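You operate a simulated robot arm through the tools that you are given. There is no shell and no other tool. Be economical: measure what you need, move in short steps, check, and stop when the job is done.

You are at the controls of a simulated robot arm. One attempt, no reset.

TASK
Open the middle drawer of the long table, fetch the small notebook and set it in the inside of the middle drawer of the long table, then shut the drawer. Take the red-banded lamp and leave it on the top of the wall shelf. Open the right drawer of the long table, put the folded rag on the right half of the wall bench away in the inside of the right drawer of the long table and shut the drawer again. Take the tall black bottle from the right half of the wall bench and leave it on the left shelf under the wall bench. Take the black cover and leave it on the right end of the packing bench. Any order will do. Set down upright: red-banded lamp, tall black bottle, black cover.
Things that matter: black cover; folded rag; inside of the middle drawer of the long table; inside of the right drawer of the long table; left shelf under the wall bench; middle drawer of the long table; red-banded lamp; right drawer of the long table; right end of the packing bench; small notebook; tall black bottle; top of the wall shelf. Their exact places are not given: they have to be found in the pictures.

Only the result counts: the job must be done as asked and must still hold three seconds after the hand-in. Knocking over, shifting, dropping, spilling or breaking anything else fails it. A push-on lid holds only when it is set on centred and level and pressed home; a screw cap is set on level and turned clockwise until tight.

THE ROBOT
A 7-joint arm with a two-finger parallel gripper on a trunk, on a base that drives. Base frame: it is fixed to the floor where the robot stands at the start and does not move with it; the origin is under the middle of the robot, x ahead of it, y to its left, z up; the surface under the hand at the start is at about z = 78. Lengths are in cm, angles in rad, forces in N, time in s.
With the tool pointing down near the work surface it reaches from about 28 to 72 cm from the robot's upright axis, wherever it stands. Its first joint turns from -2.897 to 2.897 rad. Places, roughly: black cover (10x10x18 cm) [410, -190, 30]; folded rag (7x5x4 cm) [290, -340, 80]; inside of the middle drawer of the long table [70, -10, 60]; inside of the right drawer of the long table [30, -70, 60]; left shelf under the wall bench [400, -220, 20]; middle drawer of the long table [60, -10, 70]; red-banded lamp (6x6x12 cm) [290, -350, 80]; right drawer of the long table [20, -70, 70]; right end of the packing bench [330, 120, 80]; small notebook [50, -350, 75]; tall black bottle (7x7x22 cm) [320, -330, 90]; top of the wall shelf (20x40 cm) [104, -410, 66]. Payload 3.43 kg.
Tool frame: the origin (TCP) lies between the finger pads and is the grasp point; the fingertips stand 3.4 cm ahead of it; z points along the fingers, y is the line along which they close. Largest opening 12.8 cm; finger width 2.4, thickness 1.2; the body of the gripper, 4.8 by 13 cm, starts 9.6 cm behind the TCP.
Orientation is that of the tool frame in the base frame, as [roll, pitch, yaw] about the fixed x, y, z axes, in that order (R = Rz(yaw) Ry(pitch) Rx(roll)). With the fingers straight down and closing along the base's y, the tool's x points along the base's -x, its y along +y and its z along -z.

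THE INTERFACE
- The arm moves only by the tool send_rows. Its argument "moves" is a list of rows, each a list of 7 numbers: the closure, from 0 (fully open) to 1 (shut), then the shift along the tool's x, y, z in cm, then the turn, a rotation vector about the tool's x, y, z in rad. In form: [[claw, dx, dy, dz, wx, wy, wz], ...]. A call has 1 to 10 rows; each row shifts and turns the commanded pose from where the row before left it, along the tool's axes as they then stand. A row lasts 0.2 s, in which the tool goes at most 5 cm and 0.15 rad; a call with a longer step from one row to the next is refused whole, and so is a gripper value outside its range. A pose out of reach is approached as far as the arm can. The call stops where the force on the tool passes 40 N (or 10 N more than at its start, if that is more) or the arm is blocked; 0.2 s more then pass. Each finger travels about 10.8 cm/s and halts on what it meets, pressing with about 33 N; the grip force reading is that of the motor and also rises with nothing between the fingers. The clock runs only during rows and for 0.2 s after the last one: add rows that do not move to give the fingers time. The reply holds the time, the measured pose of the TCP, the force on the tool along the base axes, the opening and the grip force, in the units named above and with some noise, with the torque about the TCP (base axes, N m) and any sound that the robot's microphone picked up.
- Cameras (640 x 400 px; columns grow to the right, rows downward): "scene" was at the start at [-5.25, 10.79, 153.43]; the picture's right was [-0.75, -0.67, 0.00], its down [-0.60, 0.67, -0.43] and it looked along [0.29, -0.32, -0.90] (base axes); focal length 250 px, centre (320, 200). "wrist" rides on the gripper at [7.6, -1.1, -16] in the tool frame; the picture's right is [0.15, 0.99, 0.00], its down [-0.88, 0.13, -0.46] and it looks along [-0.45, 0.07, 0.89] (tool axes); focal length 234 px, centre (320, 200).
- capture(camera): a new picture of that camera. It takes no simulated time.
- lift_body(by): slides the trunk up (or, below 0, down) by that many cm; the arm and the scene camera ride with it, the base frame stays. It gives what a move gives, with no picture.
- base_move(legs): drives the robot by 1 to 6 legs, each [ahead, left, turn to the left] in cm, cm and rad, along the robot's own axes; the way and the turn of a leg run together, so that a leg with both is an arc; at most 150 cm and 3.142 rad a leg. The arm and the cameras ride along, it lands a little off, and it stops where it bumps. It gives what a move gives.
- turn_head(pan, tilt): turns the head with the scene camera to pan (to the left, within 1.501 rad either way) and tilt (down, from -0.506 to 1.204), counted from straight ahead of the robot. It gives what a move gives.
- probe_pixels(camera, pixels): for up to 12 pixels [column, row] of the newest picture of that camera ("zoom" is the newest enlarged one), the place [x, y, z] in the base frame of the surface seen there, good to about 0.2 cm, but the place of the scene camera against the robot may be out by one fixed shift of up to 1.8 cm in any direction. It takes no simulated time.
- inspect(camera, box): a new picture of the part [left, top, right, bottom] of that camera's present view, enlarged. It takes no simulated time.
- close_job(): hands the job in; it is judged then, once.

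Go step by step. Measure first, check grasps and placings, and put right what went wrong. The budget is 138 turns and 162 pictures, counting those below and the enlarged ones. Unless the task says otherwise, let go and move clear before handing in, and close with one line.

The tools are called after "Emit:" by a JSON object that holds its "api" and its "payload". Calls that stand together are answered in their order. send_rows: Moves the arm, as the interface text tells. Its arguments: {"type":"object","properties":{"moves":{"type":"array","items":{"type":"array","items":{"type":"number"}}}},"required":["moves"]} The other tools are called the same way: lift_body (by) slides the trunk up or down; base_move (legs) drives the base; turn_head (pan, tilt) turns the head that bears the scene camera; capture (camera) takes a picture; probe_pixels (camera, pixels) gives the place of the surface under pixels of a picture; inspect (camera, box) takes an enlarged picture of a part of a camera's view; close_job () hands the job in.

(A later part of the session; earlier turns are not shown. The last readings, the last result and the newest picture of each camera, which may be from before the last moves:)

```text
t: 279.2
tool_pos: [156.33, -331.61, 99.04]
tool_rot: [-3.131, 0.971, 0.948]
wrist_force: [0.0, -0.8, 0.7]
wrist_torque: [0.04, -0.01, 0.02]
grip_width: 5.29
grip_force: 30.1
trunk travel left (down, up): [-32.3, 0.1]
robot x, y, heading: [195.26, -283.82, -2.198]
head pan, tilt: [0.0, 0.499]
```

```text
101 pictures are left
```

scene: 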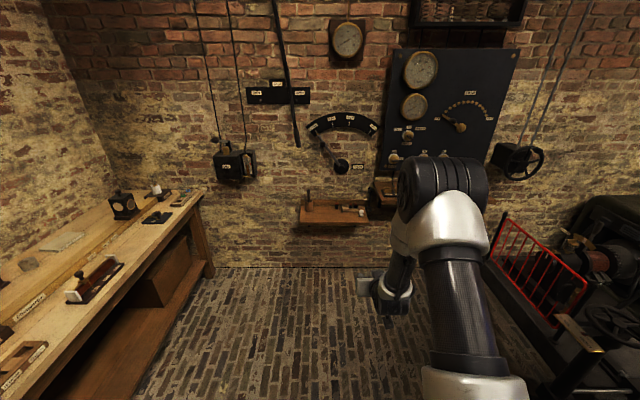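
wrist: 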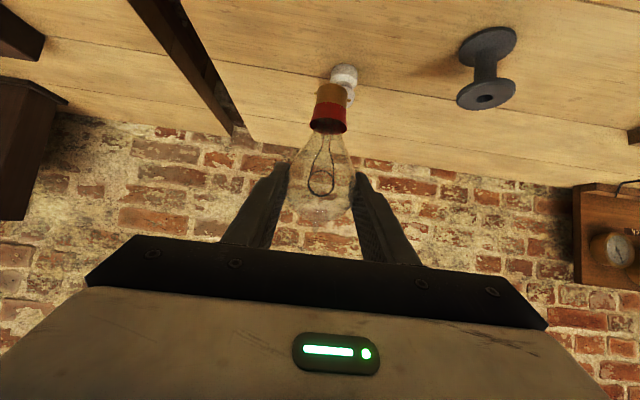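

The small wall shelf is at (335,213). Zoom and probe.

Emit:
{"api": "inspect", "payload": {"camera": "scene", "box": [270, 150, 430, 250]}}

Emit:
{"api": "probe_pixels", "payload": {"camera": "scene", "pixels": [[302, 222], [366, 222], [340, 210], [325, 210], [320, 218], [308, 203], [352, 211], [335, 244], [560, 320], [500, 265], [205, 215], [370, 190]]}}

```text
4.00 times, centred on (350, 200) of scene
```

zoom: 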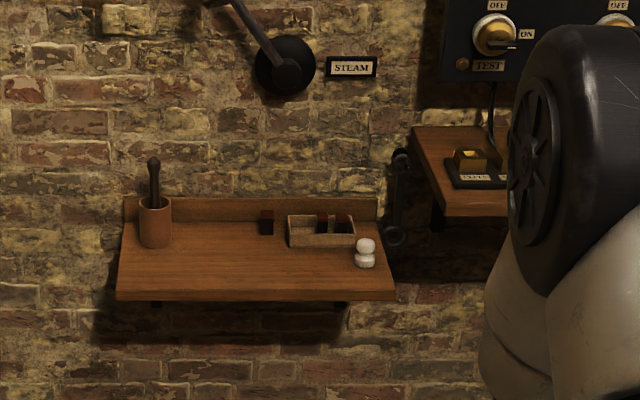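

```text
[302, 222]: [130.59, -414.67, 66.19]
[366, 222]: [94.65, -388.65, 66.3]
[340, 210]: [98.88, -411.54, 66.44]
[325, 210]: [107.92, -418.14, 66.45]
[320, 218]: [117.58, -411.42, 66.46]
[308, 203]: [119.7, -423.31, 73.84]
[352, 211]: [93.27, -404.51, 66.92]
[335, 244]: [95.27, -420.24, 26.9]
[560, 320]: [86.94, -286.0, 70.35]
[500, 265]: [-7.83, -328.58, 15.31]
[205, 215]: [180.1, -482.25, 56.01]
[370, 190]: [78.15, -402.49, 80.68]
```

Shelf top z≈66, u 305–350, front v≈259; free spot near u=330, v=266. Approach to standoff and check with the wrist camera.

Emit:
{"api": "base_move", "payload": {"legs": [[62, 8, 0]]}}

Emit:
{"api": "send_rows", "payload": {"moves": [[1, 3.3, 0, 2.26, 0, 0, 0], [1, 3.3, 0, 2.26, 0, 0, 0], [1, 0, 0, 0, 0, 0, 0]]}}

Emit:
{"api": "capture", "payload": {"camera": "wrist"}}

Emit:
{"api": "capture", "payload": {"camera": "scene"}}

```text
t: 282.7
tool_pos: [126.4, -387.1, 99.14]
tool_rot: [-3.131, 0.97, 0.954]
wrist_force: [0.3, 0.4, -1.0]
wrist_torque: [-0.05, -0.01, -0.02]
grip_width: 5.25
grip_force: 30.0
trunk travel left (down, up): [-32.3, 0.1]
robot x, y, heading: [165.31, -338.54, -2.202]
head pan, tilt: [0.0, 0.499]
```

```text
t: 283.5
tool_pos: [126.35, -386.9, 90.84]
tool_rot: [-3.129, 0.971, 0.953]
wrist_force: [-0.2, -0.1, -1.0]
wrist_torque: [0.01, 0.02, -0.02]
grip_width: 5.28
grip_force: 30.2
trunk travel left (down, up): [-32.3, 0.1]
robot x, y, heading: [164.91, -338.81, -2.191]
head pan, tilt: [0.0, 0.499]
```

```text
99 pictures are left
```

wrist: 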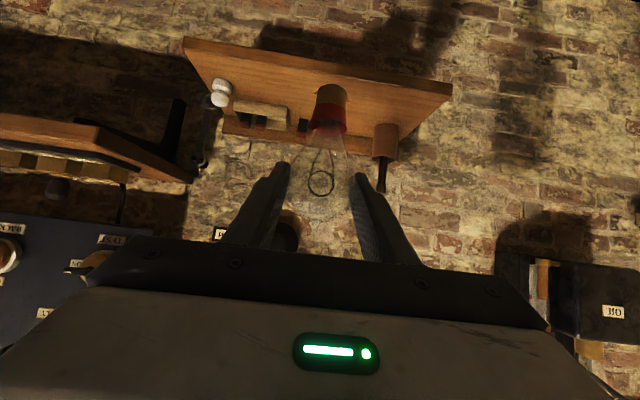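

```text
98 pictures are left
```

scene: 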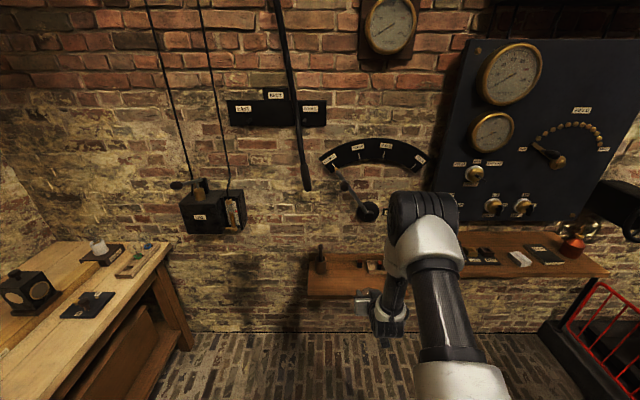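

Probe the shelf, cup, block and lever ball from the wrist view.

Emit:
{"api": "probe_pixels", "payload": {"camera": "wrist", "pixels": [[185, 45], [450, 95], [300, 95], [385, 135], [381, 185], [302, 124], [285, 115], [285, 230], [280, 85], [370, 110], [245, 105], [350, 130]]}}

```text
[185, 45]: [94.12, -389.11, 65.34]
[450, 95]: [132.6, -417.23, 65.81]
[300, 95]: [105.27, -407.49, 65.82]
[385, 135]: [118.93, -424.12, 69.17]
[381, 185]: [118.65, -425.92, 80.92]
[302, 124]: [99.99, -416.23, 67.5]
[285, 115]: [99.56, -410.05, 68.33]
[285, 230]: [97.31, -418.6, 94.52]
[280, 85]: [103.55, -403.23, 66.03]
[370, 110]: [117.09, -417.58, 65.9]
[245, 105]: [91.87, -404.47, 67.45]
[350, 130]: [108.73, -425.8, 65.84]
```

Target u=335.5, v=268, TCP z→74.5. Drive 29.8 ahead, 5.5 left.

Emit:
{"api": "base_move", "payload": {"legs": [[0, 5.5, -0.008], [29.5, 0, 0]]}}

Emit:
{"api": "send_rows", "payload": {"moves": [[1, 3.3, 0, 2.26, 0, 0, 0], [1, 3.3, 0, 2.26, 0, 0, 0], [1, 3.3, 0, 2.26, 0, 0, 0], [1, 1.2, 0, 0.82, 0, 0, 0], [1, 0, 0, 0, 0, 0, 0]]}}

Emit:
{"api": "capture", "payload": {"camera": "wrist"}}

```text
t: 286.3
tool_pos: [112.92, -413.83, 90.93]
tool_rot: [-3.133, 0.969, 0.948]
wrist_force: [0.1, -0.7, -0.6]
wrist_torque: [0.01, -0.02, 0.02]
grip_width: 5.24
grip_force: 29.8
trunk travel left (down, up): [-32.3, 0.1]
robot x, y, heading: [152.24, -365.69, -2.198]
head pan, tilt: [0.0, 0.499]
```

```text
t: 287.5
tool_pos: [113.06, -413.88, 77.68]
tool_rot: [-3.13, 0.971, 0.946]
wrist_force: [0.2, -0.3, -0.7]
wrist_torque: [0.03, 0.01, 0.02]
grip_width: 5.27
grip_force: 30.0
trunk travel left (down, up): [-32.3, 0.1]
robot x, y, heading: [151.82, -365.84, -2.201]
head pan, tilt: [0.0, 0.499]
```

```text
97 pictures are left
```

wrist: 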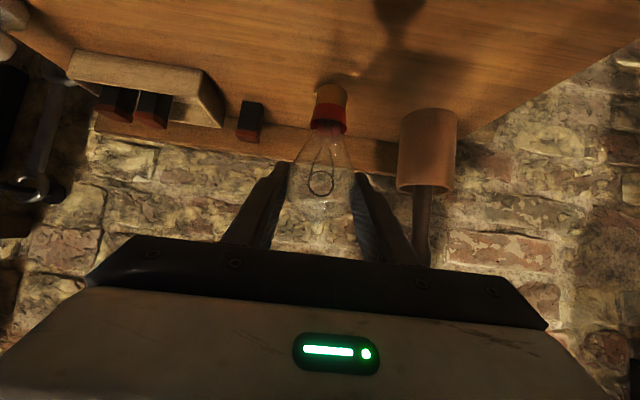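

Shift 1.5 cm away from the cup and lower gently to contact.

Emit:
{"api": "send_rows", "payload": {"moves": [[1, 0, -1.5, 0, 0, 0, 0], [1, 1.2, 0, 0.82, 0, 0, 0], [1, 1.1, 0, 0.75, 0, 0, 0], [1, 0, 0, 0, 0, 0, 0]]}}

Emit:
{"api": "send_rows", "payload": {"moves": [[1, 0.3, 0, 0.2, 0, 0, 0], [1, 0, 0, 0, 0, 0, 0]]}}

Emit:
{"api": "send_rows", "payload": {"moves": [[1, 0.25, 0, 0.17, 0, 0, 0], [1, 0, 0, 0, 0, 0, 0]]}}

```text
t: 288.5
tool_pos: [111.72, -412.7, 74.66]
tool_rot: [-3.13, 0.968, 0.946]
wrist_force: [-0.3, 0.6, -0.8]
wrist_torque: [-0.01, 0.04, 0.01]
grip_width: 5.23
grip_force: 30.0
trunk travel left (down, up): [-32.3, 0.1]
robot x, y, heading: [151.98, -366.06, -2.204]
head pan, tilt: [0.0, 0.499]
```

```text
t: 289.1
tool_pos: [111.65, -412.8, 74.46]
tool_rot: [-3.131, 0.971, 0.946]
wrist_force: [0.9, 0.7, 4.0]
wrist_torque: [0.02, -0.04, 0.02]
grip_width: 5.26
grip_force: 29.6
trunk travel left (down, up): [-32.3, 0.1]
robot x, y, heading: [151.92, -365.97, -2.199]
head pan, tilt: [0.0, 0.499]
```

```text
t: 289.7
tool_pos: [111.63, -412.89, 74.48]
tool_rot: [-3.128, 0.974, 0.945]
wrist_force: [3.8, 3.1, 21.7]
wrist_torque: [0.25, -0.28, 0.0]
grip_width: 5.24
grip_force: 30.3
trunk travel left (down, up): [-32.3, 0.1]
robot x, y, heading: [151.82, -365.78, -2.201]
head pan, tilt: [0.0, 0.499]
```

Firm contact; ease up 0.25 cm, open partially, and back away.

Emit:
{"api": "send_rows", "payload": {"moves": [[1, -0.25, 0, -0.17, 0, 0, 0], [0.5, 0, 0, 0, 0, 0, 0], [0.4, 0, 0, 0, 0, 0, 0], [0.35, 0, 0, 0, 0, 0, 0], [0.35, 0, 0, 0, 0, 0, 0]]}}

Emit:
{"api": "capture", "payload": {"camera": "wrist"}}

```text
t: 290.9
tool_pos: [111.63, -412.72, 74.38]
tool_rot: [-3.132, 0.969, 0.948]
wrist_force: [-0.5, -0.3, -0.5]
wrist_torque: [-0.02, -0.01, 0.02]
grip_width: 8.33
grip_force: 0.0
trunk travel left (down, up): [-32.3, 0.1]
robot x, y, heading: [152.1, -365.95, -2.2]
head pan, tilt: [0.0, 0.499]
```

```text
96 pictures are left
```

wrist: 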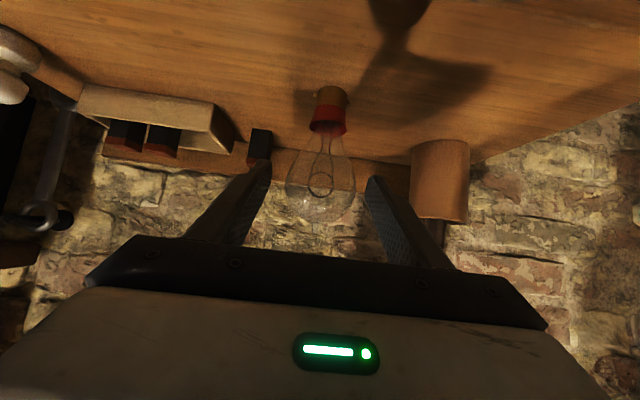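

Lamp stands. Back away, raise, and look at the right board for the notebook.

Emit:
{"api": "base_move", "payload": {"legs": [[-40, 0, 0]]}}

Emit:
{"api": "send_rows", "payload": {"moves": [[0, -3.3, 0, -2.26, 0, 0, 0], [0, -3.3, 0, -2.26, 0, 0, 0], [0, -3.3, 0, -2.26, 0, 0, 0], [0, -3.3, 0, -2.26, 0, 0, 0]]}}

Emit:
{"api": "turn_head", "payload": {"pan": -0.5, "tilt": 0.6}}

Emit:
{"api": "capture", "payload": {"camera": "scene"}}

Emit:
{"api": "capture", "payload": {"camera": "wrist"}}

```text
t: 293.4
tool_pos: [134.82, -380.69, 74.21]
tool_rot: [-3.131, 0.97, 0.941]
wrist_force: [-0.3, -0.3, 0.5]
wrist_torque: [0.0, 0.01, -0.01]
grip_width: 8.34
grip_force: 0.1
trunk travel left (down, up): [-32.3, 0.1]
robot x, y, heading: [174.88, -333.88, -2.208]
head pan, tilt: [0.0, 0.499]
```

```text
t: 294.4
tool_pos: [135.05, -380.6, 90.35]
tool_rot: [-3.132, 0.968, 0.939]
wrist_force: [1.1, 0.3, -1.0]
wrist_torque: [0.0, 0.01, 0.01]
grip_width: 12.82
grip_force: 0.0
trunk travel left (down, up): [-32.3, 0.1]
robot x, y, heading: [175.1, -333.88, -2.208]
head pan, tilt: [0.0, 0.499]
```

```text
t: 295.3
tool_pos: [134.98, -380.69, 90.32]
tool_rot: [-3.131, 0.97, 0.941]
wrist_force: [-0.1, 0.4, 0.2]
wrist_torque: [0.01, 0.0, 0.0]
grip_width: 12.81
grip_force: 0.1
trunk travel left (down, up): [-32.3, 0.1]
robot x, y, heading: [175.33, -334.07, -2.208]
head pan, tilt: [-0.499, 0.6]
```

```text
95 pictures are left
```

scene: 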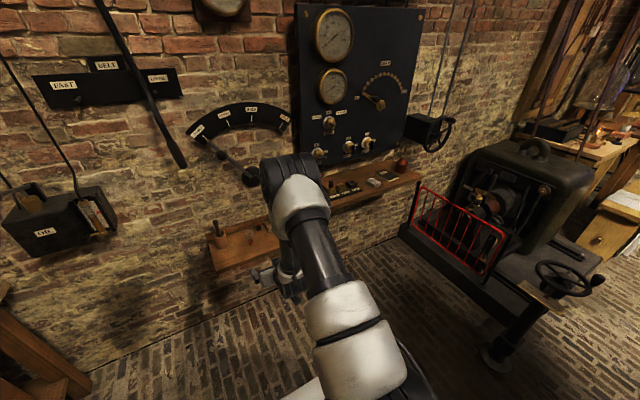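

```text
94 pictures are left
```

wrist: 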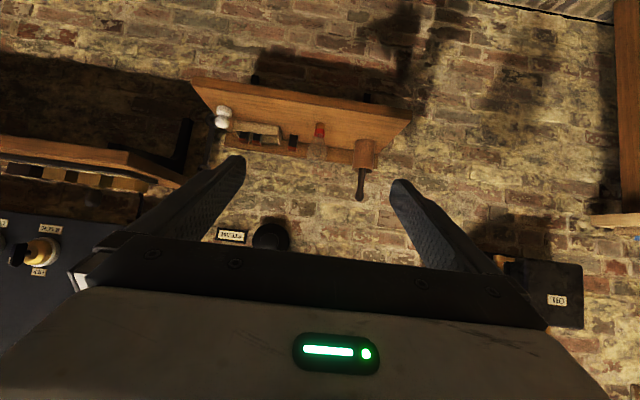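

Lamp stands on the shelf at wrist (318,142). Zoom on the right board.

Emit:
{"api": "inspect", "payload": {"camera": "scene", "box": [310, 140, 438, 220]}}

Emit:
{"api": "probe_pixels", "payload": {"camera": "zoom", "pixels": [[320, 215], [370, 180], [430, 150], [300, 300], [550, 200], [200, 260], [350, 215], [330, 200], [460, 130]]}}

```text
5.00 times, centred on (374, 180) of scene
```

zoom: 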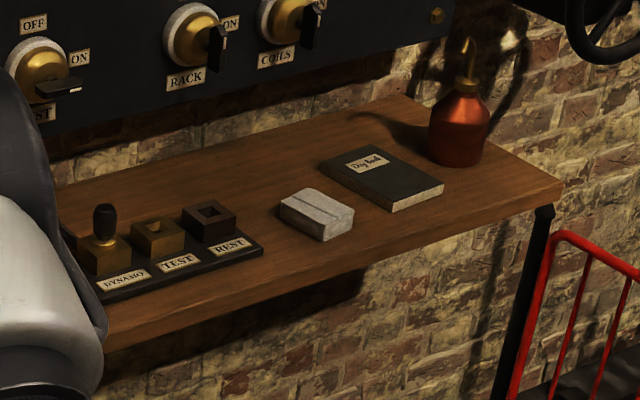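

```text
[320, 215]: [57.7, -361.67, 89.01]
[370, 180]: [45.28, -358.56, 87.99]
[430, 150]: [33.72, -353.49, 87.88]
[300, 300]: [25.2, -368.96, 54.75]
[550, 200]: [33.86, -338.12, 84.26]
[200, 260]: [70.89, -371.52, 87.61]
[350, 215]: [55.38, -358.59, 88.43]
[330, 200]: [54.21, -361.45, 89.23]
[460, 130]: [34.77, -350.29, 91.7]
```

The "Day book" notebook lies on the board at zoom (382,178). Check its corners and nearby floor obstacles.

Emit:
{"api": "probe_pixels", "payload": {"camera": "zoom", "pixels": [[322, 160], [375, 147], [443, 187], [393, 208], [400, 240], [260, 270], [350, 130], [545, 185], [240, 70], [270, 195]]}}

Emit:
{"api": "probe_pixels", "payload": {"camera": "scene", "pixels": [[495, 360], [408, 235], [480, 335], [530, 290], [450, 275], [570, 275], [540, 150], [430, 160], [350, 148], [505, 245], [440, 310], [380, 260]]}}

```text
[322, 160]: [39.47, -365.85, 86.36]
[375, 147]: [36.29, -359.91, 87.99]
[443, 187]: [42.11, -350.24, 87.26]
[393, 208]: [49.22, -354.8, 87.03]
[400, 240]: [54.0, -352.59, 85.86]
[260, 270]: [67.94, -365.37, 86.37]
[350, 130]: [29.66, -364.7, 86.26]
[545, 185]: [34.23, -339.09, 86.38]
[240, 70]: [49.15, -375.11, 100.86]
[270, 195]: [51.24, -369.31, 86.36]
```

```text
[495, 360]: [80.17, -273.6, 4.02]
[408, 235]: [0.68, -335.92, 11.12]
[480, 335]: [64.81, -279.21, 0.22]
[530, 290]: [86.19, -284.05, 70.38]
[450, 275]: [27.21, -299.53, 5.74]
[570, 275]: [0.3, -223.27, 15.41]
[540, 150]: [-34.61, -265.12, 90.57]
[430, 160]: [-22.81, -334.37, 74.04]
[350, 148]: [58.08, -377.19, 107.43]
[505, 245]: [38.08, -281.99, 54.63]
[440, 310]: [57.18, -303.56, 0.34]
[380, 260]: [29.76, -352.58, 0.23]
```

Book spans u 240.8–248.3, v 258–271, top z≈87.5; a red can sits just right of it, machine obstacles at u<240. I'll position the base at u≈280 and reach right with a steeper hand.

Emit:
{"api": "base_move", "payload": {"legs": [[0, -58, 0.007]]}}

Emit:
{"api": "send_rows", "payload": {"moves": [[0, -3.3, 0, -2.26, 0, 0, 0], [0, -3.3, 0, -2.26, 0, 0, 0], [0, 0, -4.5, 0, 0, 0.15, 0], [0, 0, -4.5, 0, 0, 0.15, 0], [0, 0, -4.5, 0, 0, 0.15, 0], [0, 0, -4.5, 0, 0, 0.15, 0], [0, 0, -4.5, 0, 0, 0, 0], [0, 0, -4.5, 0, 0, 0, 0], [0, 0, -3, 0, 0, 0, 0]]}}

Emit:
{"api": "base_move", "payload": {"legs": [[20, 0, 0]]}}

Emit:
{"api": "capture", "payload": {"camera": "wrist"}}

```text
t: 301.4
tool_pos: [88.24, -346.51, 90.42]
tool_rot: [-3.131, 0.971, 0.95]
wrist_force: [-0.8, 0.2, 0.7]
wrist_torque: [0.01, 0.0, 0.01]
grip_width: 12.79
grip_force: 0.0
trunk travel left (down, up): [-32.3, 0.1]
robot x, y, heading: [128.64, -299.45, -2.196]
head pan, tilt: [-0.499, 0.6]
```

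```text
t: 303.4
tool_pos: [64.21, -328.62, 98.68]
tool_rot: [-3.135, 0.37, 0.943]
wrist_force: [1.3, 0.5, 0.0]
wrist_torque: [-0.01, -0.02, 0.06]
grip_width: 12.8
grip_force: 0.1
trunk travel left (down, up): [-32.3, 0.1]
robot x, y, heading: [128.56, -299.52, -2.202]
head pan, tilt: [-0.499, 0.6]
```

```text
t: 305.0
tool_pos: [52.78, -344.68, 98.49]
tool_rot: [-3.136, 0.372, 0.946]
wrist_force: [-0.3, -0.2, 0.4]
wrist_torque: [0.03, 0.01, -0.02]
grip_width: 12.8
grip_force: 0.0
trunk travel left (down, up): [-32.3, 0.1]
robot x, y, heading: [116.55, -315.58, -2.195]
head pan, tilt: [-0.499, 0.6]
```

```text
92 pictures are left
```

wrist: 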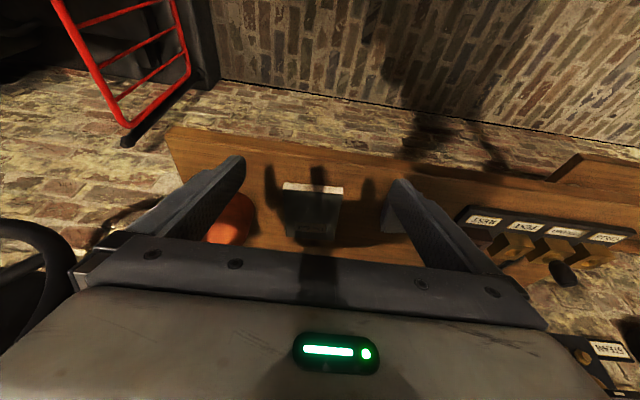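

The book is at (313,205) between the fingers, can at (230,225). Probe them.

Emit:
{"api": "probe_pixels", "payload": {"camera": "wrist", "pixels": [[283, 184], [343, 189], [285, 190], [342, 194], [288, 235], [335, 240], [313, 210], [225, 225], [245, 205], [400, 170], [260, 160], [360, 215]]}}

Emit:
{"api": "inspect", "payload": {"camera": "wrist", "box": [190, 140, 430, 260]}}

```text
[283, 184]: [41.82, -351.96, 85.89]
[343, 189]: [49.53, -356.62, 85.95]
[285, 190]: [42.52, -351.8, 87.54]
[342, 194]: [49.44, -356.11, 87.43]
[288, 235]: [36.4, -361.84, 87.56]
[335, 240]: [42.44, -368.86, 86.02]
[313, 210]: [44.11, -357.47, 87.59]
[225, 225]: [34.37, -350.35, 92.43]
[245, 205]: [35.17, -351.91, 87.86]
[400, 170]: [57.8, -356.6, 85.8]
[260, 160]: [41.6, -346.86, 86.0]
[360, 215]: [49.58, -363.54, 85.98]
```

```text
2.67 times, centred on (310, 200) of wrist
```

zoom: 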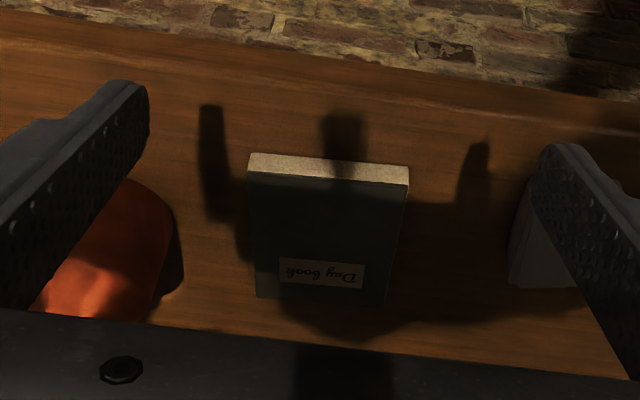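

Book is 8.6 cm wide, rotated 0.09 rad; grasp point (43.6,-358). Steepen and yaw the hand, then read.

Emit:
{"api": "send_rows", "payload": {"moves": [[0.18, 0, 0, 0, -0.032, 0, -0.083], [0.18, 0, 0, 0, 0, 0.14, 0], [0.18, 0, 0, 0, 0, 0.03, 0], [0.18, 0, 0, 0, 0, 0, 0]]}}

```text
t: 306.0
tool_pos: [52.73, -344.7, 98.66]
tool_rot: [-3.134, 0.198, 1.033]
wrist_force: [-0.3, 0.5, 0.4]
wrist_torque: [-0.01, 0.01, 0.05]
grip_width: 10.51
grip_force: 0.1
trunk travel left (down, up): [-32.3, 0.1]
robot x, y, heading: [116.81, -315.14, -2.198]
head pan, tilt: [-0.499, 0.6]
```

Need 15.6 ahead, 1.0 right, 9 down. Drive 15.5 ahead, then check.

Emit:
{"api": "base_move", "payload": {"legs": [[15.5, 0, 0]]}}

Emit:
{"api": "capture", "payload": {"camera": "wrist"}}

```text
t: 307.4
tool_pos: [43.61, -357.47, 98.59]
tool_rot: [-3.134, 0.199, 1.032]
wrist_force: [0.7, -0.1, 0.5]
wrist_torque: [-0.01, 0.0, -0.03]
grip_width: 10.49
grip_force: 0.1
trunk travel left (down, up): [-32.3, 0.1]
robot x, y, heading: [107.7, -328.06, -2.198]
head pan, tilt: [-0.499, 0.6]
```

```text
90 pictures are left
```

wrist: 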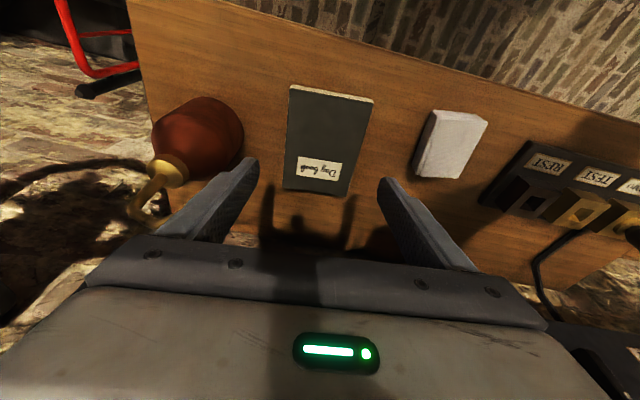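

Emit:
{"api": "probe_pixels", "payload": {"camera": "wrist", "pixels": [[292, 92], [371, 104], [287, 184], [346, 191], [288, 150], [357, 155]]}}

```text
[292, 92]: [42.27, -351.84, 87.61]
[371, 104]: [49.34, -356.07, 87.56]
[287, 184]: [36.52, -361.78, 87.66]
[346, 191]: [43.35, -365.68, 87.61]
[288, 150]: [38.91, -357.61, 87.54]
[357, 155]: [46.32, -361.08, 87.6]
```

Aligned. Descend 8.6 cm, easing at the end.

Emit:
{"api": "send_rows", "payload": {"moves": [[0.18, 0.8, 0, 3.9, 0, 0, 0], [0.18, 0.6, 0, 3.0, 0, 0, 0], [0.18, 0.2, 0, 1, 0, 0, 0], [0.18, 0, 0, 0, 0, 0, 0]]}}

Emit:
{"api": "send_rows", "payload": {"moves": [[0.18, 0.1, 0, 0.49, 0, 0, 0], [0.18, 0, 0, 0, 0, 0, 0]]}}

```text
t: 308.4
tool_pos: [43.46, -357.39, 90.51]
tool_rot: [-3.136, 0.199, 1.031]
wrist_force: [0.4, 0.6, 0.5]
wrist_torque: [-0.02, 0.01, -0.03]
grip_width: 10.48
grip_force: 0.0
trunk travel left (down, up): [-32.3, 0.1]
robot x, y, heading: [107.35, -327.98, -2.195]
head pan, tilt: [-0.499, 0.6]
```

```text
t: 309.0
tool_pos: [43.5, -357.39, 89.92]
tool_rot: [-3.135, 0.2, 1.034]
wrist_force: [0.0, 0.0, -0.3]
wrist_torque: [0.01, -0.03, -0.01]
grip_width: 10.48
grip_force: 0.1
trunk travel left (down, up): [-32.3, 0.1]
robot x, y, heading: [107.63, -328.1, -2.202]
head pan, tilt: [-0.499, 0.6]
```

Emit:
{"api": "send_rows", "payload": {"moves": [[0.18, 0.05, 0, 0.25, 0, 0, 0], [1, 0, 0, 0, 0, 0, 0], [1, 0, 0, 0, 0, 0, 0], [1, 0, 0, 0, 0, 0, 0], [1, 0, 0, 0, 0, 0, 0]]}}

Emit:
{"api": "send_rows", "payload": {"moves": [[1, -0.6, 0, -2.9, 0, 0, 0], [1, -0.6, 0, -2.9, 0, 0, 0], [1, -0.6, 0, -2.9, 0, 0, 0], [1, 0, 0, 0, 0, 0, 0]]}}

Emit:
{"api": "capture", "payload": {"camera": "wrist"}}

```text
t: 310.2
tool_pos: [43.5, -357.5, 89.75]
tool_rot: [-3.133, 0.202, 1.03]
wrist_force: [-1.1, -0.6, 0.8]
wrist_torque: [-0.07, -0.08, -0.06]
grip_width: 8.73
grip_force: 32.6
trunk travel left (down, up): [-32.3, 0.1]
robot x, y, heading: [107.38, -327.97, -2.2]
head pan, tilt: [-0.499, 0.6]
```

```text
t: 311.2
tool_pos: [43.68, -357.54, 98.62]
tool_rot: [-3.134, 0.198, 1.035]
wrist_force: [0.4, -0.2, -1.6]
wrist_torque: [0.03, 0.01, -0.01]
grip_width: 8.76
grip_force: 33.0
trunk travel left (down, up): [-32.3, 0.1]
robot x, y, heading: [107.75, -327.81, -2.197]
head pan, tilt: [-0.499, 0.6]
```

```text
89 pictures are left
```

wrist: 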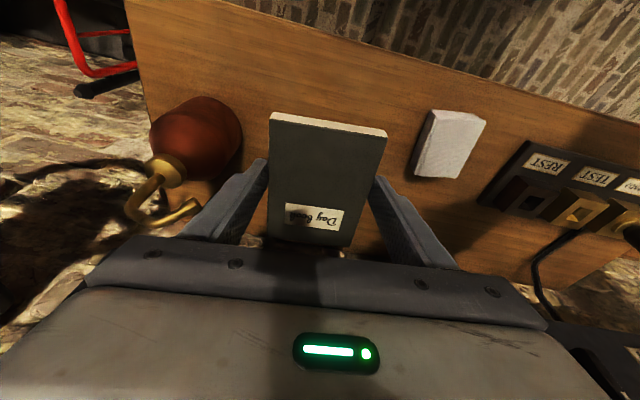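

Notebook held level (8.75 cm). Back off, turn, and travel back around the left of the table.

Emit:
{"api": "base_move", "payload": {"legs": [[-40, 0, 0], [0, 0, 1.569], [0, 122, 0], [0, 122, 0], [0, 122, 0]]}}

```text
t: 352.2
tool_pos: [375.15, -68.0, 98.5]
tool_rot: [-3.134, 0.199, 2.577]
wrist_force: [-0.2, 0.4, -1.1]
wrist_torque: [-0.02, 0.04, 0.0]
grip_width: 8.7
grip_force: 32.7
trunk travel left (down, up): [-32.3, 0.1]
robot x, y, heading: [347.3, -2.93, -0.651]
head pan, tilt: [-0.499, 0.6]
```

Pose u=282, v=-202. Now straight back along the aisle to the table's front side.

Emit:
{"api": "base_move", "payload": {"legs": [[0, 10, 0.021], [-115, 0, 0], [-115, 0, 0], [-113, 0, 0]]}}

```text
t: 370.2
tool_pos: [102.99, 142.83, 98.37]
tool_rot: [-3.134, 0.198, 2.604]
wrist_force: [0.6, -0.4, -1.4]
wrist_torque: [0.0, -0.02, 0.02]
grip_width: 8.75
grip_force: 32.6
trunk travel left (down, up): [-32.3, 0.1]
robot x, y, heading: [73.37, 206.65, -0.626]
head pan, tilt: [-0.499, 0.6]
```

At u=-62, v=-210. Move right 149 to the middle drawer and look in.

Emit:
{"api": "base_move", "payload": {"legs": [[0, -75, 0], [0, -74, -0.004]]}}

Emit:
{"api": "turn_head", "payload": {"pan": -0.3, "tilt": 0.85}}

Emit:
{"api": "capture", "payload": {"camera": "scene"}}

Emit:
{"api": "capture", "payload": {"camera": "wrist"}}

```text
t: 385.1
tool_pos: [14.79, 20.47, 98.59]
tool_rot: [-3.134, 0.199, 2.602]
wrist_force: [-0.9, 0.3, -1.3]
wrist_torque: [0.02, 0.02, -0.01]
grip_width: 8.76
grip_force: 33.1
trunk travel left (down, up): [-32.3, 0.1]
robot x, y, heading: [-14.55, 84.36, -0.626]
head pan, tilt: [-0.499, 0.6]
```

```text
t: 385.9
tool_pos: [14.65, 20.57, 98.63]
tool_rot: [-3.134, 0.2, 2.602]
wrist_force: [0.0, 0.0, -0.9]
wrist_torque: [0.0, 0.02, -0.01]
grip_width: 8.72
grip_force: 33.3
trunk travel left (down, up): [-32.3, 0.1]
robot x, y, heading: [-14.7, 84.39, -0.626]
head pan, tilt: [-0.3, 0.85]
```

```text
88 pictures are left
```

scene: 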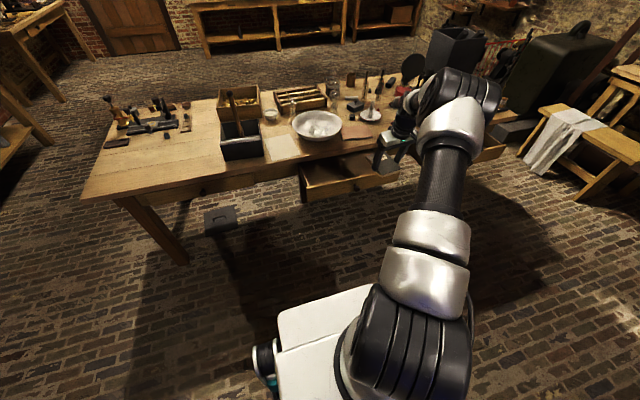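

```text
87 pictures are left
```

wrist: 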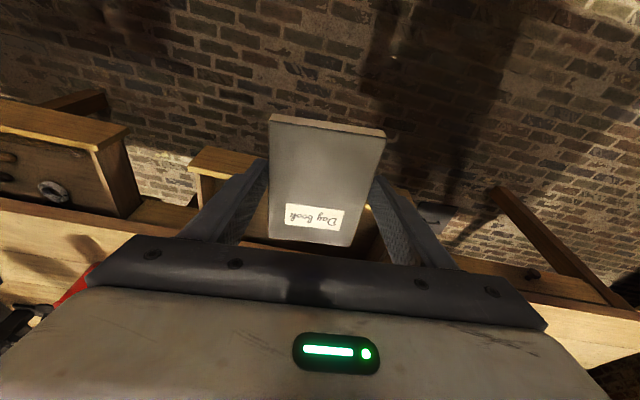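

Zoom into the middle drawer.

Emit:
{"api": "inspect", "payload": {"camera": "scene", "box": [290, 140, 418, 220]}}

Emit:
{"api": "probe_pixels", "payload": {"camera": "zoom", "pixels": [[60, 230], [280, 200], [340, 205], [170, 200], [170, 150], [300, 160], [230, 245], [60, 150], [75, 290], [400, 120]]}}

```text
5.00 times, centred on (354, 180) of scene
```

zoom: 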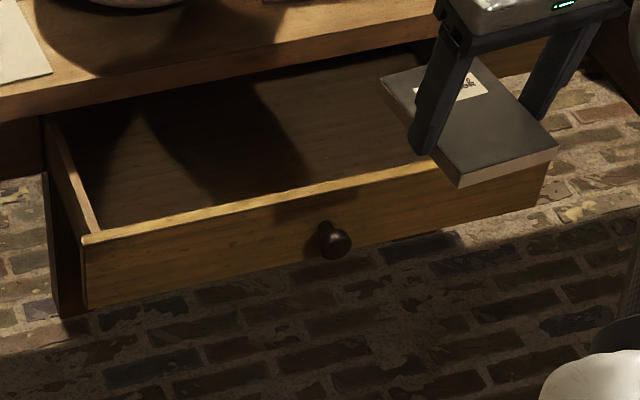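

```text
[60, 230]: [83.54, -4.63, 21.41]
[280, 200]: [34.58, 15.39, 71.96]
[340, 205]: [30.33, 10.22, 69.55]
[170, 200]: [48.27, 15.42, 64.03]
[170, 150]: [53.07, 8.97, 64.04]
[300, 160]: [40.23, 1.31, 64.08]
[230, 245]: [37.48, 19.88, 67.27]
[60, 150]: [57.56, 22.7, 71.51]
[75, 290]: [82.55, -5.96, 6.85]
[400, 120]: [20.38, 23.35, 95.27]
```

Drawer is empty, floor z≈63.7, interior u 20–36. Drive 26.6 ahead and lower with the trunk.

Emit:
{"api": "base_move", "payload": {"legs": [[26.6, 0, -0.004]]}}

Emit:
{"api": "lift_body", "payload": {"by": -22}}

Emit:
{"api": "capture", "payload": {"camera": "scene"}}

Emit:
{"api": "capture", "payload": {"camera": "wrist"}}

```text
t: 387.8
tool_pos: [36.03, 5.0, 98.52]
tool_rot: [-3.136, 0.199, 2.602]
wrist_force: [1.6, -1.0, -1.3]
wrist_torque: [-0.01, 0.03, -0.02]
grip_width: 8.73
grip_force: 33.1
trunk travel left (down, up): [-32.3, 0.1]
robot x, y, heading: [6.49, 69.18, -0.625]
head pan, tilt: [-0.3, 0.85]
```

```text
t: 390.1
tool_pos: [35.99, 4.88, 76.67]
tool_rot: [-3.134, 0.201, 2.603]
wrist_force: [0.5, -0.1, -1.1]
wrist_torque: [-0.02, 0.0, 0.02]
grip_width: 8.71
grip_force: 32.5
trunk travel left (down, up): [-10.3, 22.1]
robot x, y, heading: [6.22, 69.15, -0.628]
head pan, tilt: [-0.3, 0.85]
```

```text
85 pictures are left
```

scene: 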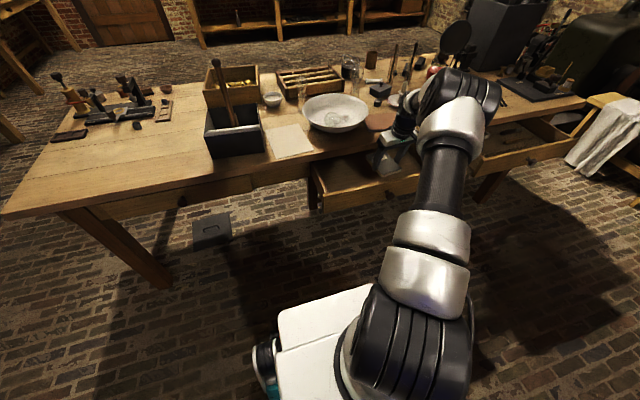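

```text
84 pictures are left
```

wrist: 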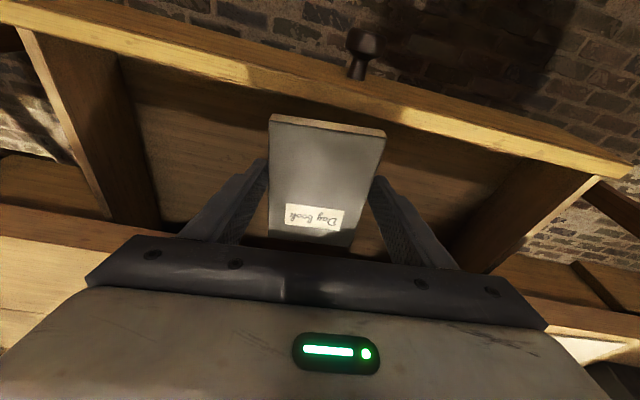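

Book is within the drawer. Lower 8 cm, then feel for contact.

Emit:
{"api": "send_rows", "payload": {"moves": [[1, 0.6, 0, 2.94, 0, 0, 0], [1, 0.6, 0, 2.94, 0, 0, 0], [1, 0.4, 0, 1.96, 0, 0, 0], [1, 0, 0, 0, 0, 0, 0]]}}

Emit:
{"api": "send_rows", "payload": {"moves": [[1, 0.1, 0, 0.49, 0, 0, 0], [1, 0, 0, 0, 0, 0, 0]]}}

Emit:
{"api": "send_rows", "payload": {"moves": [[1, 0.08, 0, 0.4, 0, 0, 0], [1, 0, 0, 0, 0, 0, 0]]}}

```text
t: 391.1
tool_pos: [35.76, 4.9, 68.45]
tool_rot: [-3.133, 0.203, 2.603]
wrist_force: [0.8, -0.1, -1.7]
wrist_torque: [0.0, 0.01, -0.01]
grip_width: 8.74
grip_force: 33.3
trunk travel left (down, up): [-10.3, 22.1]
robot x, y, heading: [6.64, 68.62, -0.624]
head pan, tilt: [-0.3, 0.85]
```

```text
t: 391.7
tool_pos: [35.91, 4.91, 68.06]
tool_rot: [-3.135, 0.198, 2.602]
wrist_force: [0.0, 0.7, 0.2]
wrist_torque: [-0.02, 0.01, -0.03]
grip_width: 8.74
grip_force: 33.2
trunk travel left (down, up): [-10.3, 22.1]
robot x, y, heading: [6.62, 68.84, -0.624]
head pan, tilt: [-0.3, 0.85]
```

```text
t: 392.3
tool_pos: [35.94, 4.89, 67.54]
tool_rot: [-3.134, 0.199, 2.603]
wrist_force: [0.3, 0.8, -1.3]
wrist_torque: [0.02, 0.01, 0.03]
grip_width: 8.73
grip_force: 32.5
trunk travel left (down, up): [-10.3, 22.1]
robot x, y, heading: [6.63, 68.98, -0.625]
head pan, tilt: [-0.3, 0.85]
```

One more small step for contact.

Emit:
{"api": "send_rows", "payload": {"moves": [[1, 0.06, 0, 0.3, 0, 0, 0], [1, 0, 0, 0, 0, 0, 0]]}}

Emit:
{"api": "send_rows", "payload": {"moves": [[1, 0.05, 0, 0.25, 0, 0, 0], [1, 0, 0, 0, 0, 0, 0]]}}

```text
t: 392.9
tool_pos: [35.97, 4.82, 67.49]
tool_rot: [-3.132, 0.204, 2.601]
wrist_force: [-1.0, 1.6, 10.5]
wrist_torque: [-0.02, -1.04, 0.13]
grip_width: 8.73
grip_force: 33.6
trunk travel left (down, up): [-10.3, 22.1]
robot x, y, heading: [6.74, 68.78, -0.622]
head pan, tilt: [-0.3, 0.85]
```

```text
t: 393.5
tool_pos: [36.04, 4.84, 67.41]
tool_rot: [-3.132, 0.207, 2.603]
wrist_force: [1.1, 0.4, 27.1]
wrist_torque: [0.5, -0.04, -0.18]
grip_width: 8.73
grip_force: 33.1
trunk travel left (down, up): [-10.3, 22.1]
robot x, y, heading: [6.36, 68.99, -0.624]
head pan, tilt: [-0.3, 0.85]
```

Down on the drawer floor. Ease, release and lift out.

Emit:
{"api": "send_rows", "payload": {"moves": [[1, -0.06, 0, -0.3, 0, 0, 0], [0.18, 0, 0, 0, 0, 0, 0], [0.18, 0, 0, 0, 0, 0, 0], [0.18, -0.6, 0, -2.94, 0, 0, 0], [0.18, -0.8, 0, -3.92, 0, 0, 0], [0.18, -0.8, 0, -3.92, 0, 0, 0], [0.18, -0.8, 0, -3.92, 0, 0, 0]]}}

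Emit:
{"api": "capture", "payload": {"camera": "wrist"}}

```text
t: 395.1
tool_pos: [36.03, 5.07, 82.54]
tool_rot: [-3.137, 0.2, 2.603]
wrist_force: [0.2, 0.3, 0.7]
wrist_torque: [0.02, 0.05, 0.0]
grip_width: 10.5
grip_force: 0.1
trunk travel left (down, up): [-10.3, 22.1]
robot x, y, heading: [6.41, 68.69, -0.627]
head pan, tilt: [-0.3, 0.85]
```

```text
83 pictures are left
```

wrist: 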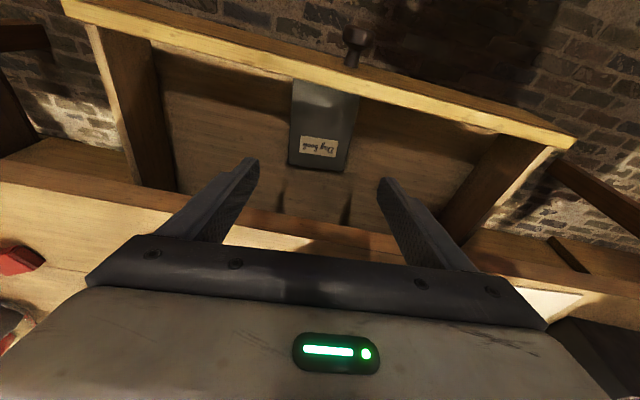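

Notebook lies flat in the drawer. Now back off, close the fingers, tilt, and position in front of the knob to push it shut.

Emit:
{"api": "base_move", "payload": {"legs": [[-24, 0, -0.003]]}}

Emit:
{"api": "send_rows", "payload": {"moves": [[1, 0, 1.5, 0, 0, -0.15, 0], [1, 0, 0, 0, 0, -0.15, 0], [1, 0, 0, 0, 0, -0.1, 0], [1, 2.6, 0, 3.8, 0, 0, 0], [1, 2.6, 0, 3.8, 0, 0, 0], [1, 2.6, 0, 3.8, 0, 0, 0], [1, 0, 0, 0, 0, 0, 0]]}}

Emit:
{"api": "capture", "payload": {"camera": "wrist"}}

```text
t: 396.9
tool_pos: [16.85, 18.95, 82.46]
tool_rot: [-3.135, 0.199, 2.602]
wrist_force: [0.3, -0.9, -0.7]
wrist_torque: [0.03, 0.02, 0.02]
grip_width: 10.51
grip_force: 0.1
trunk travel left (down, up): [-10.3, 22.1]
robot x, y, heading: [-12.37, 82.76, -0.628]
head pan, tilt: [-0.3, 0.85]
```

```text
t: 398.5
tool_pos: [17.64, 20.1, 68.73]
tool_rot: [-3.132, 0.6, 2.606]
wrist_force: [-0.5, 0.0, -0.3]
wrist_torque: [0.0, -0.01, -0.01]
grip_width: 0.0
grip_force: 33.2
trunk travel left (down, up): [-10.3, 22.1]
robot x, y, heading: [-12.74, 83.07, -0.628]
head pan, tilt: [-0.3, 0.85]
```

```text
82 pictures are left
```

wrist: 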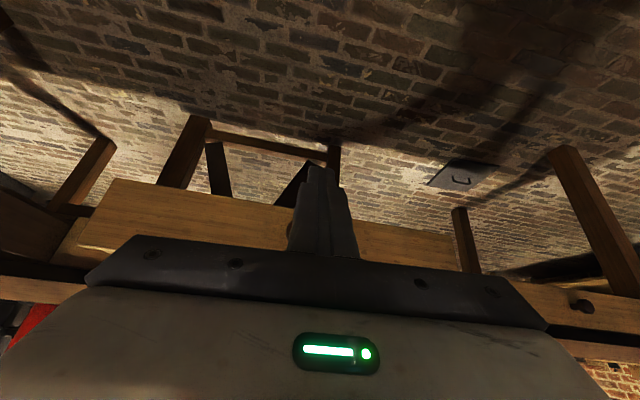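

Fingers are in line with the knob (v=-26.6). Push by driving 27 cm ahead.

Emit:
{"api": "base_move", "payload": {"legs": [[26.5, 0, 0]]}}

Emit:
{"api": "send_rows", "payload": {"moves": [[1, -0.82, 0, 0.56, 0, 0, 0], [1, -0.82, 0, 0.56, 0, 0, 0], [1, -0.82, 0, 0.56, 0, 0, 0], [1, 0, 0, 0, 0, 0, 0]]}}

Emit:
{"api": "capture", "payload": {"camera": "scene"}}

Emit:
{"api": "capture", "payload": {"camera": "wrist"}}

```text
t: 400.3
tool_pos: [38.44, 4.8, 68.77]
tool_rot: [-3.133, 0.601, 2.601]
wrist_force: [0.2, -0.8, -0.4]
wrist_torque: [-0.03, 0.02, -0.01]
grip_width: 0.0
grip_force: 33.3
trunk travel left (down, up): [-10.3, 22.1]
robot x, y, heading: [7.95, 67.7, -0.626]
head pan, tilt: [-0.3, 0.85]
```

```text
t: 401.3
tool_pos: [41.12, 3.43, 68.68]
tool_rot: [-3.134, 0.601, 2.604]
wrist_force: [-0.6, 0.3, 0.3]
wrist_torque: [0.01, -0.01, 0.01]
grip_width: 0.0
grip_force: 32.8
trunk travel left (down, up): [-10.3, 22.1]
robot x, y, heading: [8.2, 67.58, -0.629]
head pan, tilt: [-0.3, 0.85]
```

```text
81 pictures are left
```

scene: 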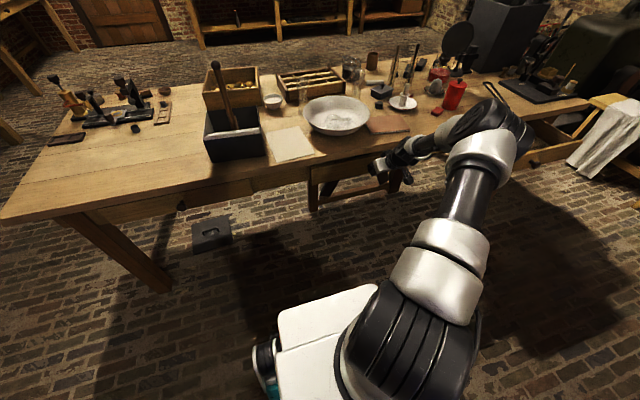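

```text
80 pictures are left
```

wrist: 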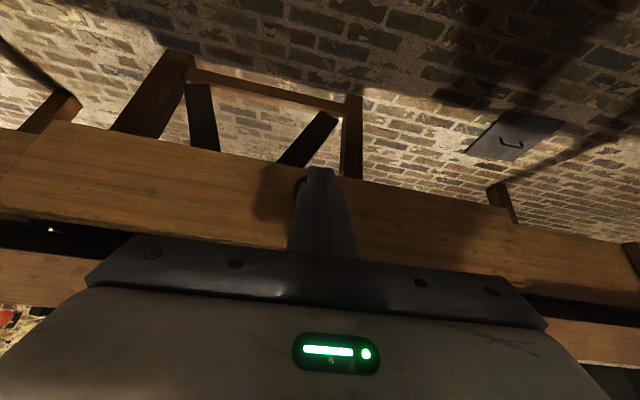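

Nearly shut (about 2 cm left). Keep pushing in small steps until firm.

Emit:
{"api": "send_rows", "payload": {"moves": [[1, -0.82, 0, 0.56, 0, 0, 0], [1, -0.6, 0, 0.41, 0, 0, 0], [1, -0.3, 0, 0.2, 0, 0, 0], [1, -0.3, 0, 0.2, 0, 0, 0], [1, -0.3, 0, 0.2, 0, 0, 0], [1, 0, 0, 0, 0, 0, 0]]}}

Emit:
{"api": "capture", "payload": {"camera": "wrist"}}

```text
t: 402.4
tool_pos: [42.59, 2.21, 68.57]
tool_rot: [-3.137, 0.589, 2.601]
wrist_force: [-7.4, 6.4, 7.6]
wrist_torque: [-0.02, 0.02, 0.06]
grip_width: 0.02
grip_force: 33.2
trunk travel left (down, up): [-10.3, 22.1]
robot x, y, heading: [8.41, 67.85, -0.637]
head pan, tilt: [-0.3, 0.85]
stopped in row 5: the force on the tool passed its limit at 45 N (the readings are from after the stop); the commanded pose is now the measured one
```

```text
79 pictures are left
```

wrist: 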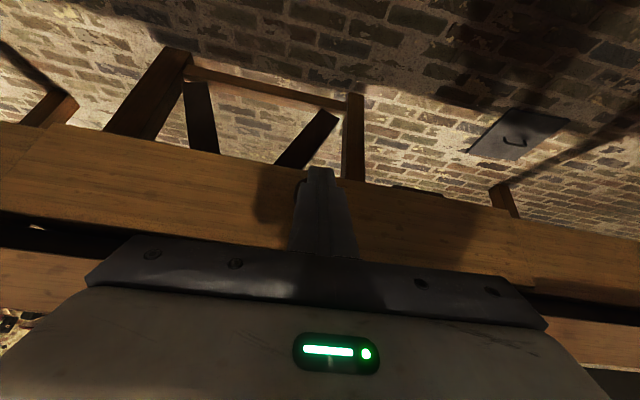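

Fully home (45 N stop at u=33.1). Back off, raise, and travel around to fetch the rag.

Emit:
{"api": "base_move", "payload": {"legs": [[-27, 0, 0.006]]}}

Emit:
{"api": "lift_body", "payload": {"by": 22}}

Emit:
{"api": "send_rows", "payload": {"moves": [[0, -2.3, 0, -3.3, 0, 0, 0], [0, -2.3, 0, -3.3, 0, 0, 0]]}}

Emit:
{"api": "capture", "payload": {"camera": "scene"}}

Emit:
{"api": "base_move", "payload": {"legs": [[0, 77, 0], [0, 77, 0], [118, 0, 0], [118, 0, 0], [118, 0, 0]]}}

```text
t: 404.4
tool_pos: [20.79, 18.13, 68.54]
tool_rot: [-3.14, 0.591, 2.6]
wrist_force: [0.1, -0.8, -0.7]
wrist_torque: [-0.01, 0.01, 0.02]
grip_width: 0.01
grip_force: 32.9
trunk travel left (down, up): [-10.3, 22.1]
robot x, y, heading: [-13.51, 83.69, -0.633]
head pan, tilt: [-0.3, 0.85]
```

```text
t: 406.7
tool_pos: [20.86, 18.13, 90.51]
tool_rot: [-3.137, 0.591, 2.6]
wrist_force: [-0.4, 0.6, -0.3]
wrist_torque: [-0.03, 0.01, 0.0]
grip_width: 0.01
grip_force: 33.3
trunk travel left (down, up): [-32.3, 0.1]
robot x, y, heading: [-13.62, 83.94, -0.629]
head pan, tilt: [-0.3, 0.85]
```

```text
t: 407.3
tool_pos: [21.25, 18.1, 98.48]
tool_rot: [-3.138, 0.589, 2.6]
wrist_force: [-0.1, 0.0, -0.3]
wrist_torque: [-0.01, 0.01, 0.03]
grip_width: 12.4
grip_force: 0.1
trunk travel left (down, up): [-32.3, 0.1]
robot x, y, heading: [-13.51, 83.81, -0.636]
head pan, tilt: [-0.3, 0.85]
```

```text
78 pictures are left
```

scene: 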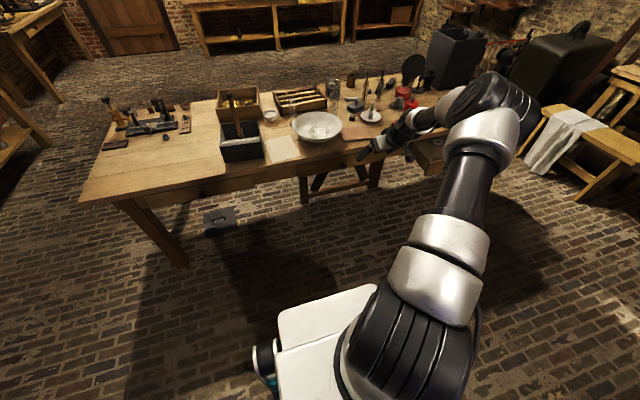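

```text
t: 439.3
tool_pos: [404.55, -62.34, 98.5]
tool_rot: [-3.137, 0.59, 2.622]
wrist_force: [0.2, 0.5, 0.1]
wrist_torque: [0.01, -0.01, -0.03]
grip_width: 12.79
grip_force: 0.1
trunk travel left (down, up): [-32.3, 0.1]
robot x, y, heading: [368.52, 2.51, -0.608]
head pan, tilt: [-0.3, 0.85]
```

Middle drawer is shut. Drive right along the wall bench to the rag.

Emit:
{"api": "base_move", "payload": {"legs": [[0, 0, -0.022], [0, -97, 0], [0, -97, 0], [0, -98, 0], [30, 0, 0]]}}

Emit:
{"api": "capture", "payload": {"camera": "wrist"}}

```text
t: 469.7
tool_pos: [254.35, -317.17, 98.39]
tool_rot: [-3.139, 0.59, 2.602]
wrist_force: [0.2, -0.4, 0.4]
wrist_torque: [-0.02, 0.02, 0.03]
grip_width: 12.8
grip_force: 0.0
trunk travel left (down, up): [-32.3, 0.1]
robot x, y, heading: [219.28, -251.58, -0.628]
head pan, tilt: [-0.3, 0.85]
```

```text
77 pictures are left
```

wrist: 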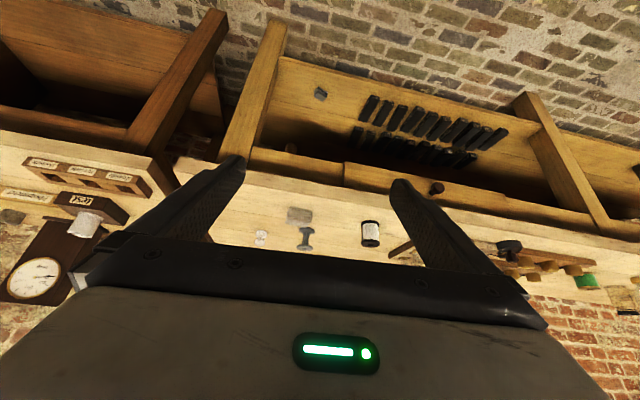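

Rag at wrist (297,215). Drive closer 24 cm.

Emit:
{"api": "base_move", "payload": {"legs": [[24, 1.5, 0]]}}

Emit:
{"api": "capture", "payload": {"camera": "wrist"}}

Emit:
{"api": "inspect", "payload": {"camera": "wrist", "box": [230, 80, 410, 220]}}

```text
t: 471.5
tool_pos: [274.81, -330.48, 98.43]
tool_rot: [-3.138, 0.59, 2.602]
wrist_force: [0.1, 0.1, 0.9]
wrist_torque: [0.02, 0.02, 0.02]
grip_width: 12.83
grip_force: 0.0
trunk travel left (down, up): [-32.3, 0.1]
robot x, y, heading: [239.85, -264.97, -0.624]
head pan, tilt: [-0.3, 0.85]
```

```text
76 pictures are left
```

wrist: 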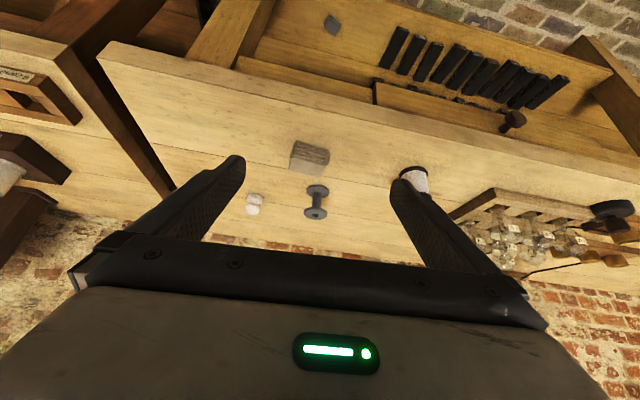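

```text
2.86 times, centred on (320, 150) of wrist
```

zoom: 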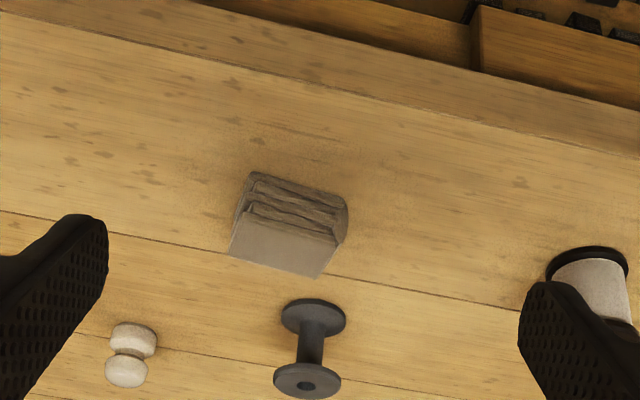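

Emit:
{"api": "probe_pixels", "payload": {"camera": "zoom", "pixels": [[250, 210], [334, 237], [322, 270], [234, 250], [285, 245], [255, 178], [340, 198], [290, 195], [310, 312], [240, 215]]}}

```text
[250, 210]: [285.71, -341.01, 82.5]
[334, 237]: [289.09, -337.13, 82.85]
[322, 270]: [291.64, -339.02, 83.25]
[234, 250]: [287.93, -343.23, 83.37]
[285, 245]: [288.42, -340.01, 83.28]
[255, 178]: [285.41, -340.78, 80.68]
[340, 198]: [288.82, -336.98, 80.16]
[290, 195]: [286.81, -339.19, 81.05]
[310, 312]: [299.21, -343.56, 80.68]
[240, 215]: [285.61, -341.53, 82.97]
```

Rag centre (288.6,-340.2), top z 83.3, its long side along angle 0.874. Yaw the hand −0.157, steepen, and drive 15 ahead.

Emit:
{"api": "send_rows", "payload": {"moves": [[0, 0, 0, 0, 0.044, 0, 0.065], [0, 0, 0, 0, 0.044, 0, 0.065], [0, 0, 0, 0, 0, 0.15, 0], [0, 0, 0, 0, 0, 0.15, 0], [0, 0, 0, 0, 0, 0.09, 0], [0, 0, 0, 0, 0, 0, 0]]}}

Emit:
{"api": "base_move", "payload": {"legs": [[15.5, 0, 0]]}}

Emit:
{"api": "capture", "payload": {"camera": "wrist"}}

```text
t: 472.9
tool_pos: [274.82, -330.35, 98.52]
tool_rot: [-3.139, 0.199, 2.445]
wrist_force: [-0.1, 0.4, -0.6]
wrist_torque: [0.0, 0.03, -0.01]
grip_width: 12.77
grip_force: 0.2
trunk travel left (down, up): [-32.3, 0.1]
robot x, y, heading: [239.84, -264.74, -0.629]
head pan, tilt: [-0.3, 0.85]
```

```text
t: 474.3
tool_pos: [287.39, -339.51, 98.33]
tool_rot: [-3.138, 0.2, 2.443]
wrist_force: [0.4, 0.6, -0.4]
wrist_torque: [0.04, 0.02, -0.01]
grip_width: 12.78
grip_force: 0.1
trunk travel left (down, up): [-32.3, 0.1]
robot x, y, heading: [252.46, -273.8, -0.627]
head pan, tilt: [-0.3, 0.85]
```

```text
74 pictures are left
```

wrist: 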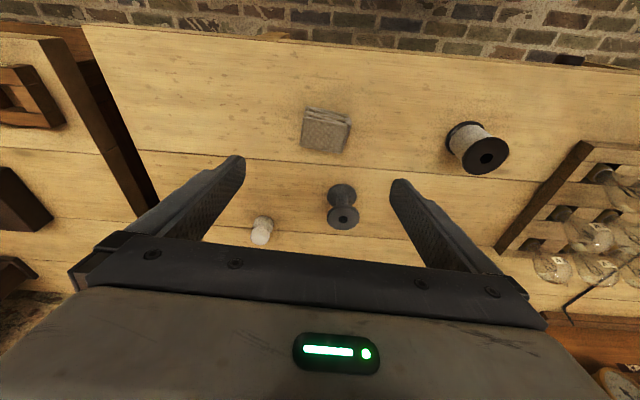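

Emit:
{"api": "probe_pixels", "payload": {"camera": "wrist", "pixels": [[304, 118], [349, 122], [343, 151], [302, 146], [324, 133], [308, 110], [346, 113]]}}

```text
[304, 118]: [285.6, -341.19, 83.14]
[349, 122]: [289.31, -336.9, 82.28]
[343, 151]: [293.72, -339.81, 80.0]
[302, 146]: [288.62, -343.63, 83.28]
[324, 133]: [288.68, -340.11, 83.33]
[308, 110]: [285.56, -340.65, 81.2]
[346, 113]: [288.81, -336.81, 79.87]
```

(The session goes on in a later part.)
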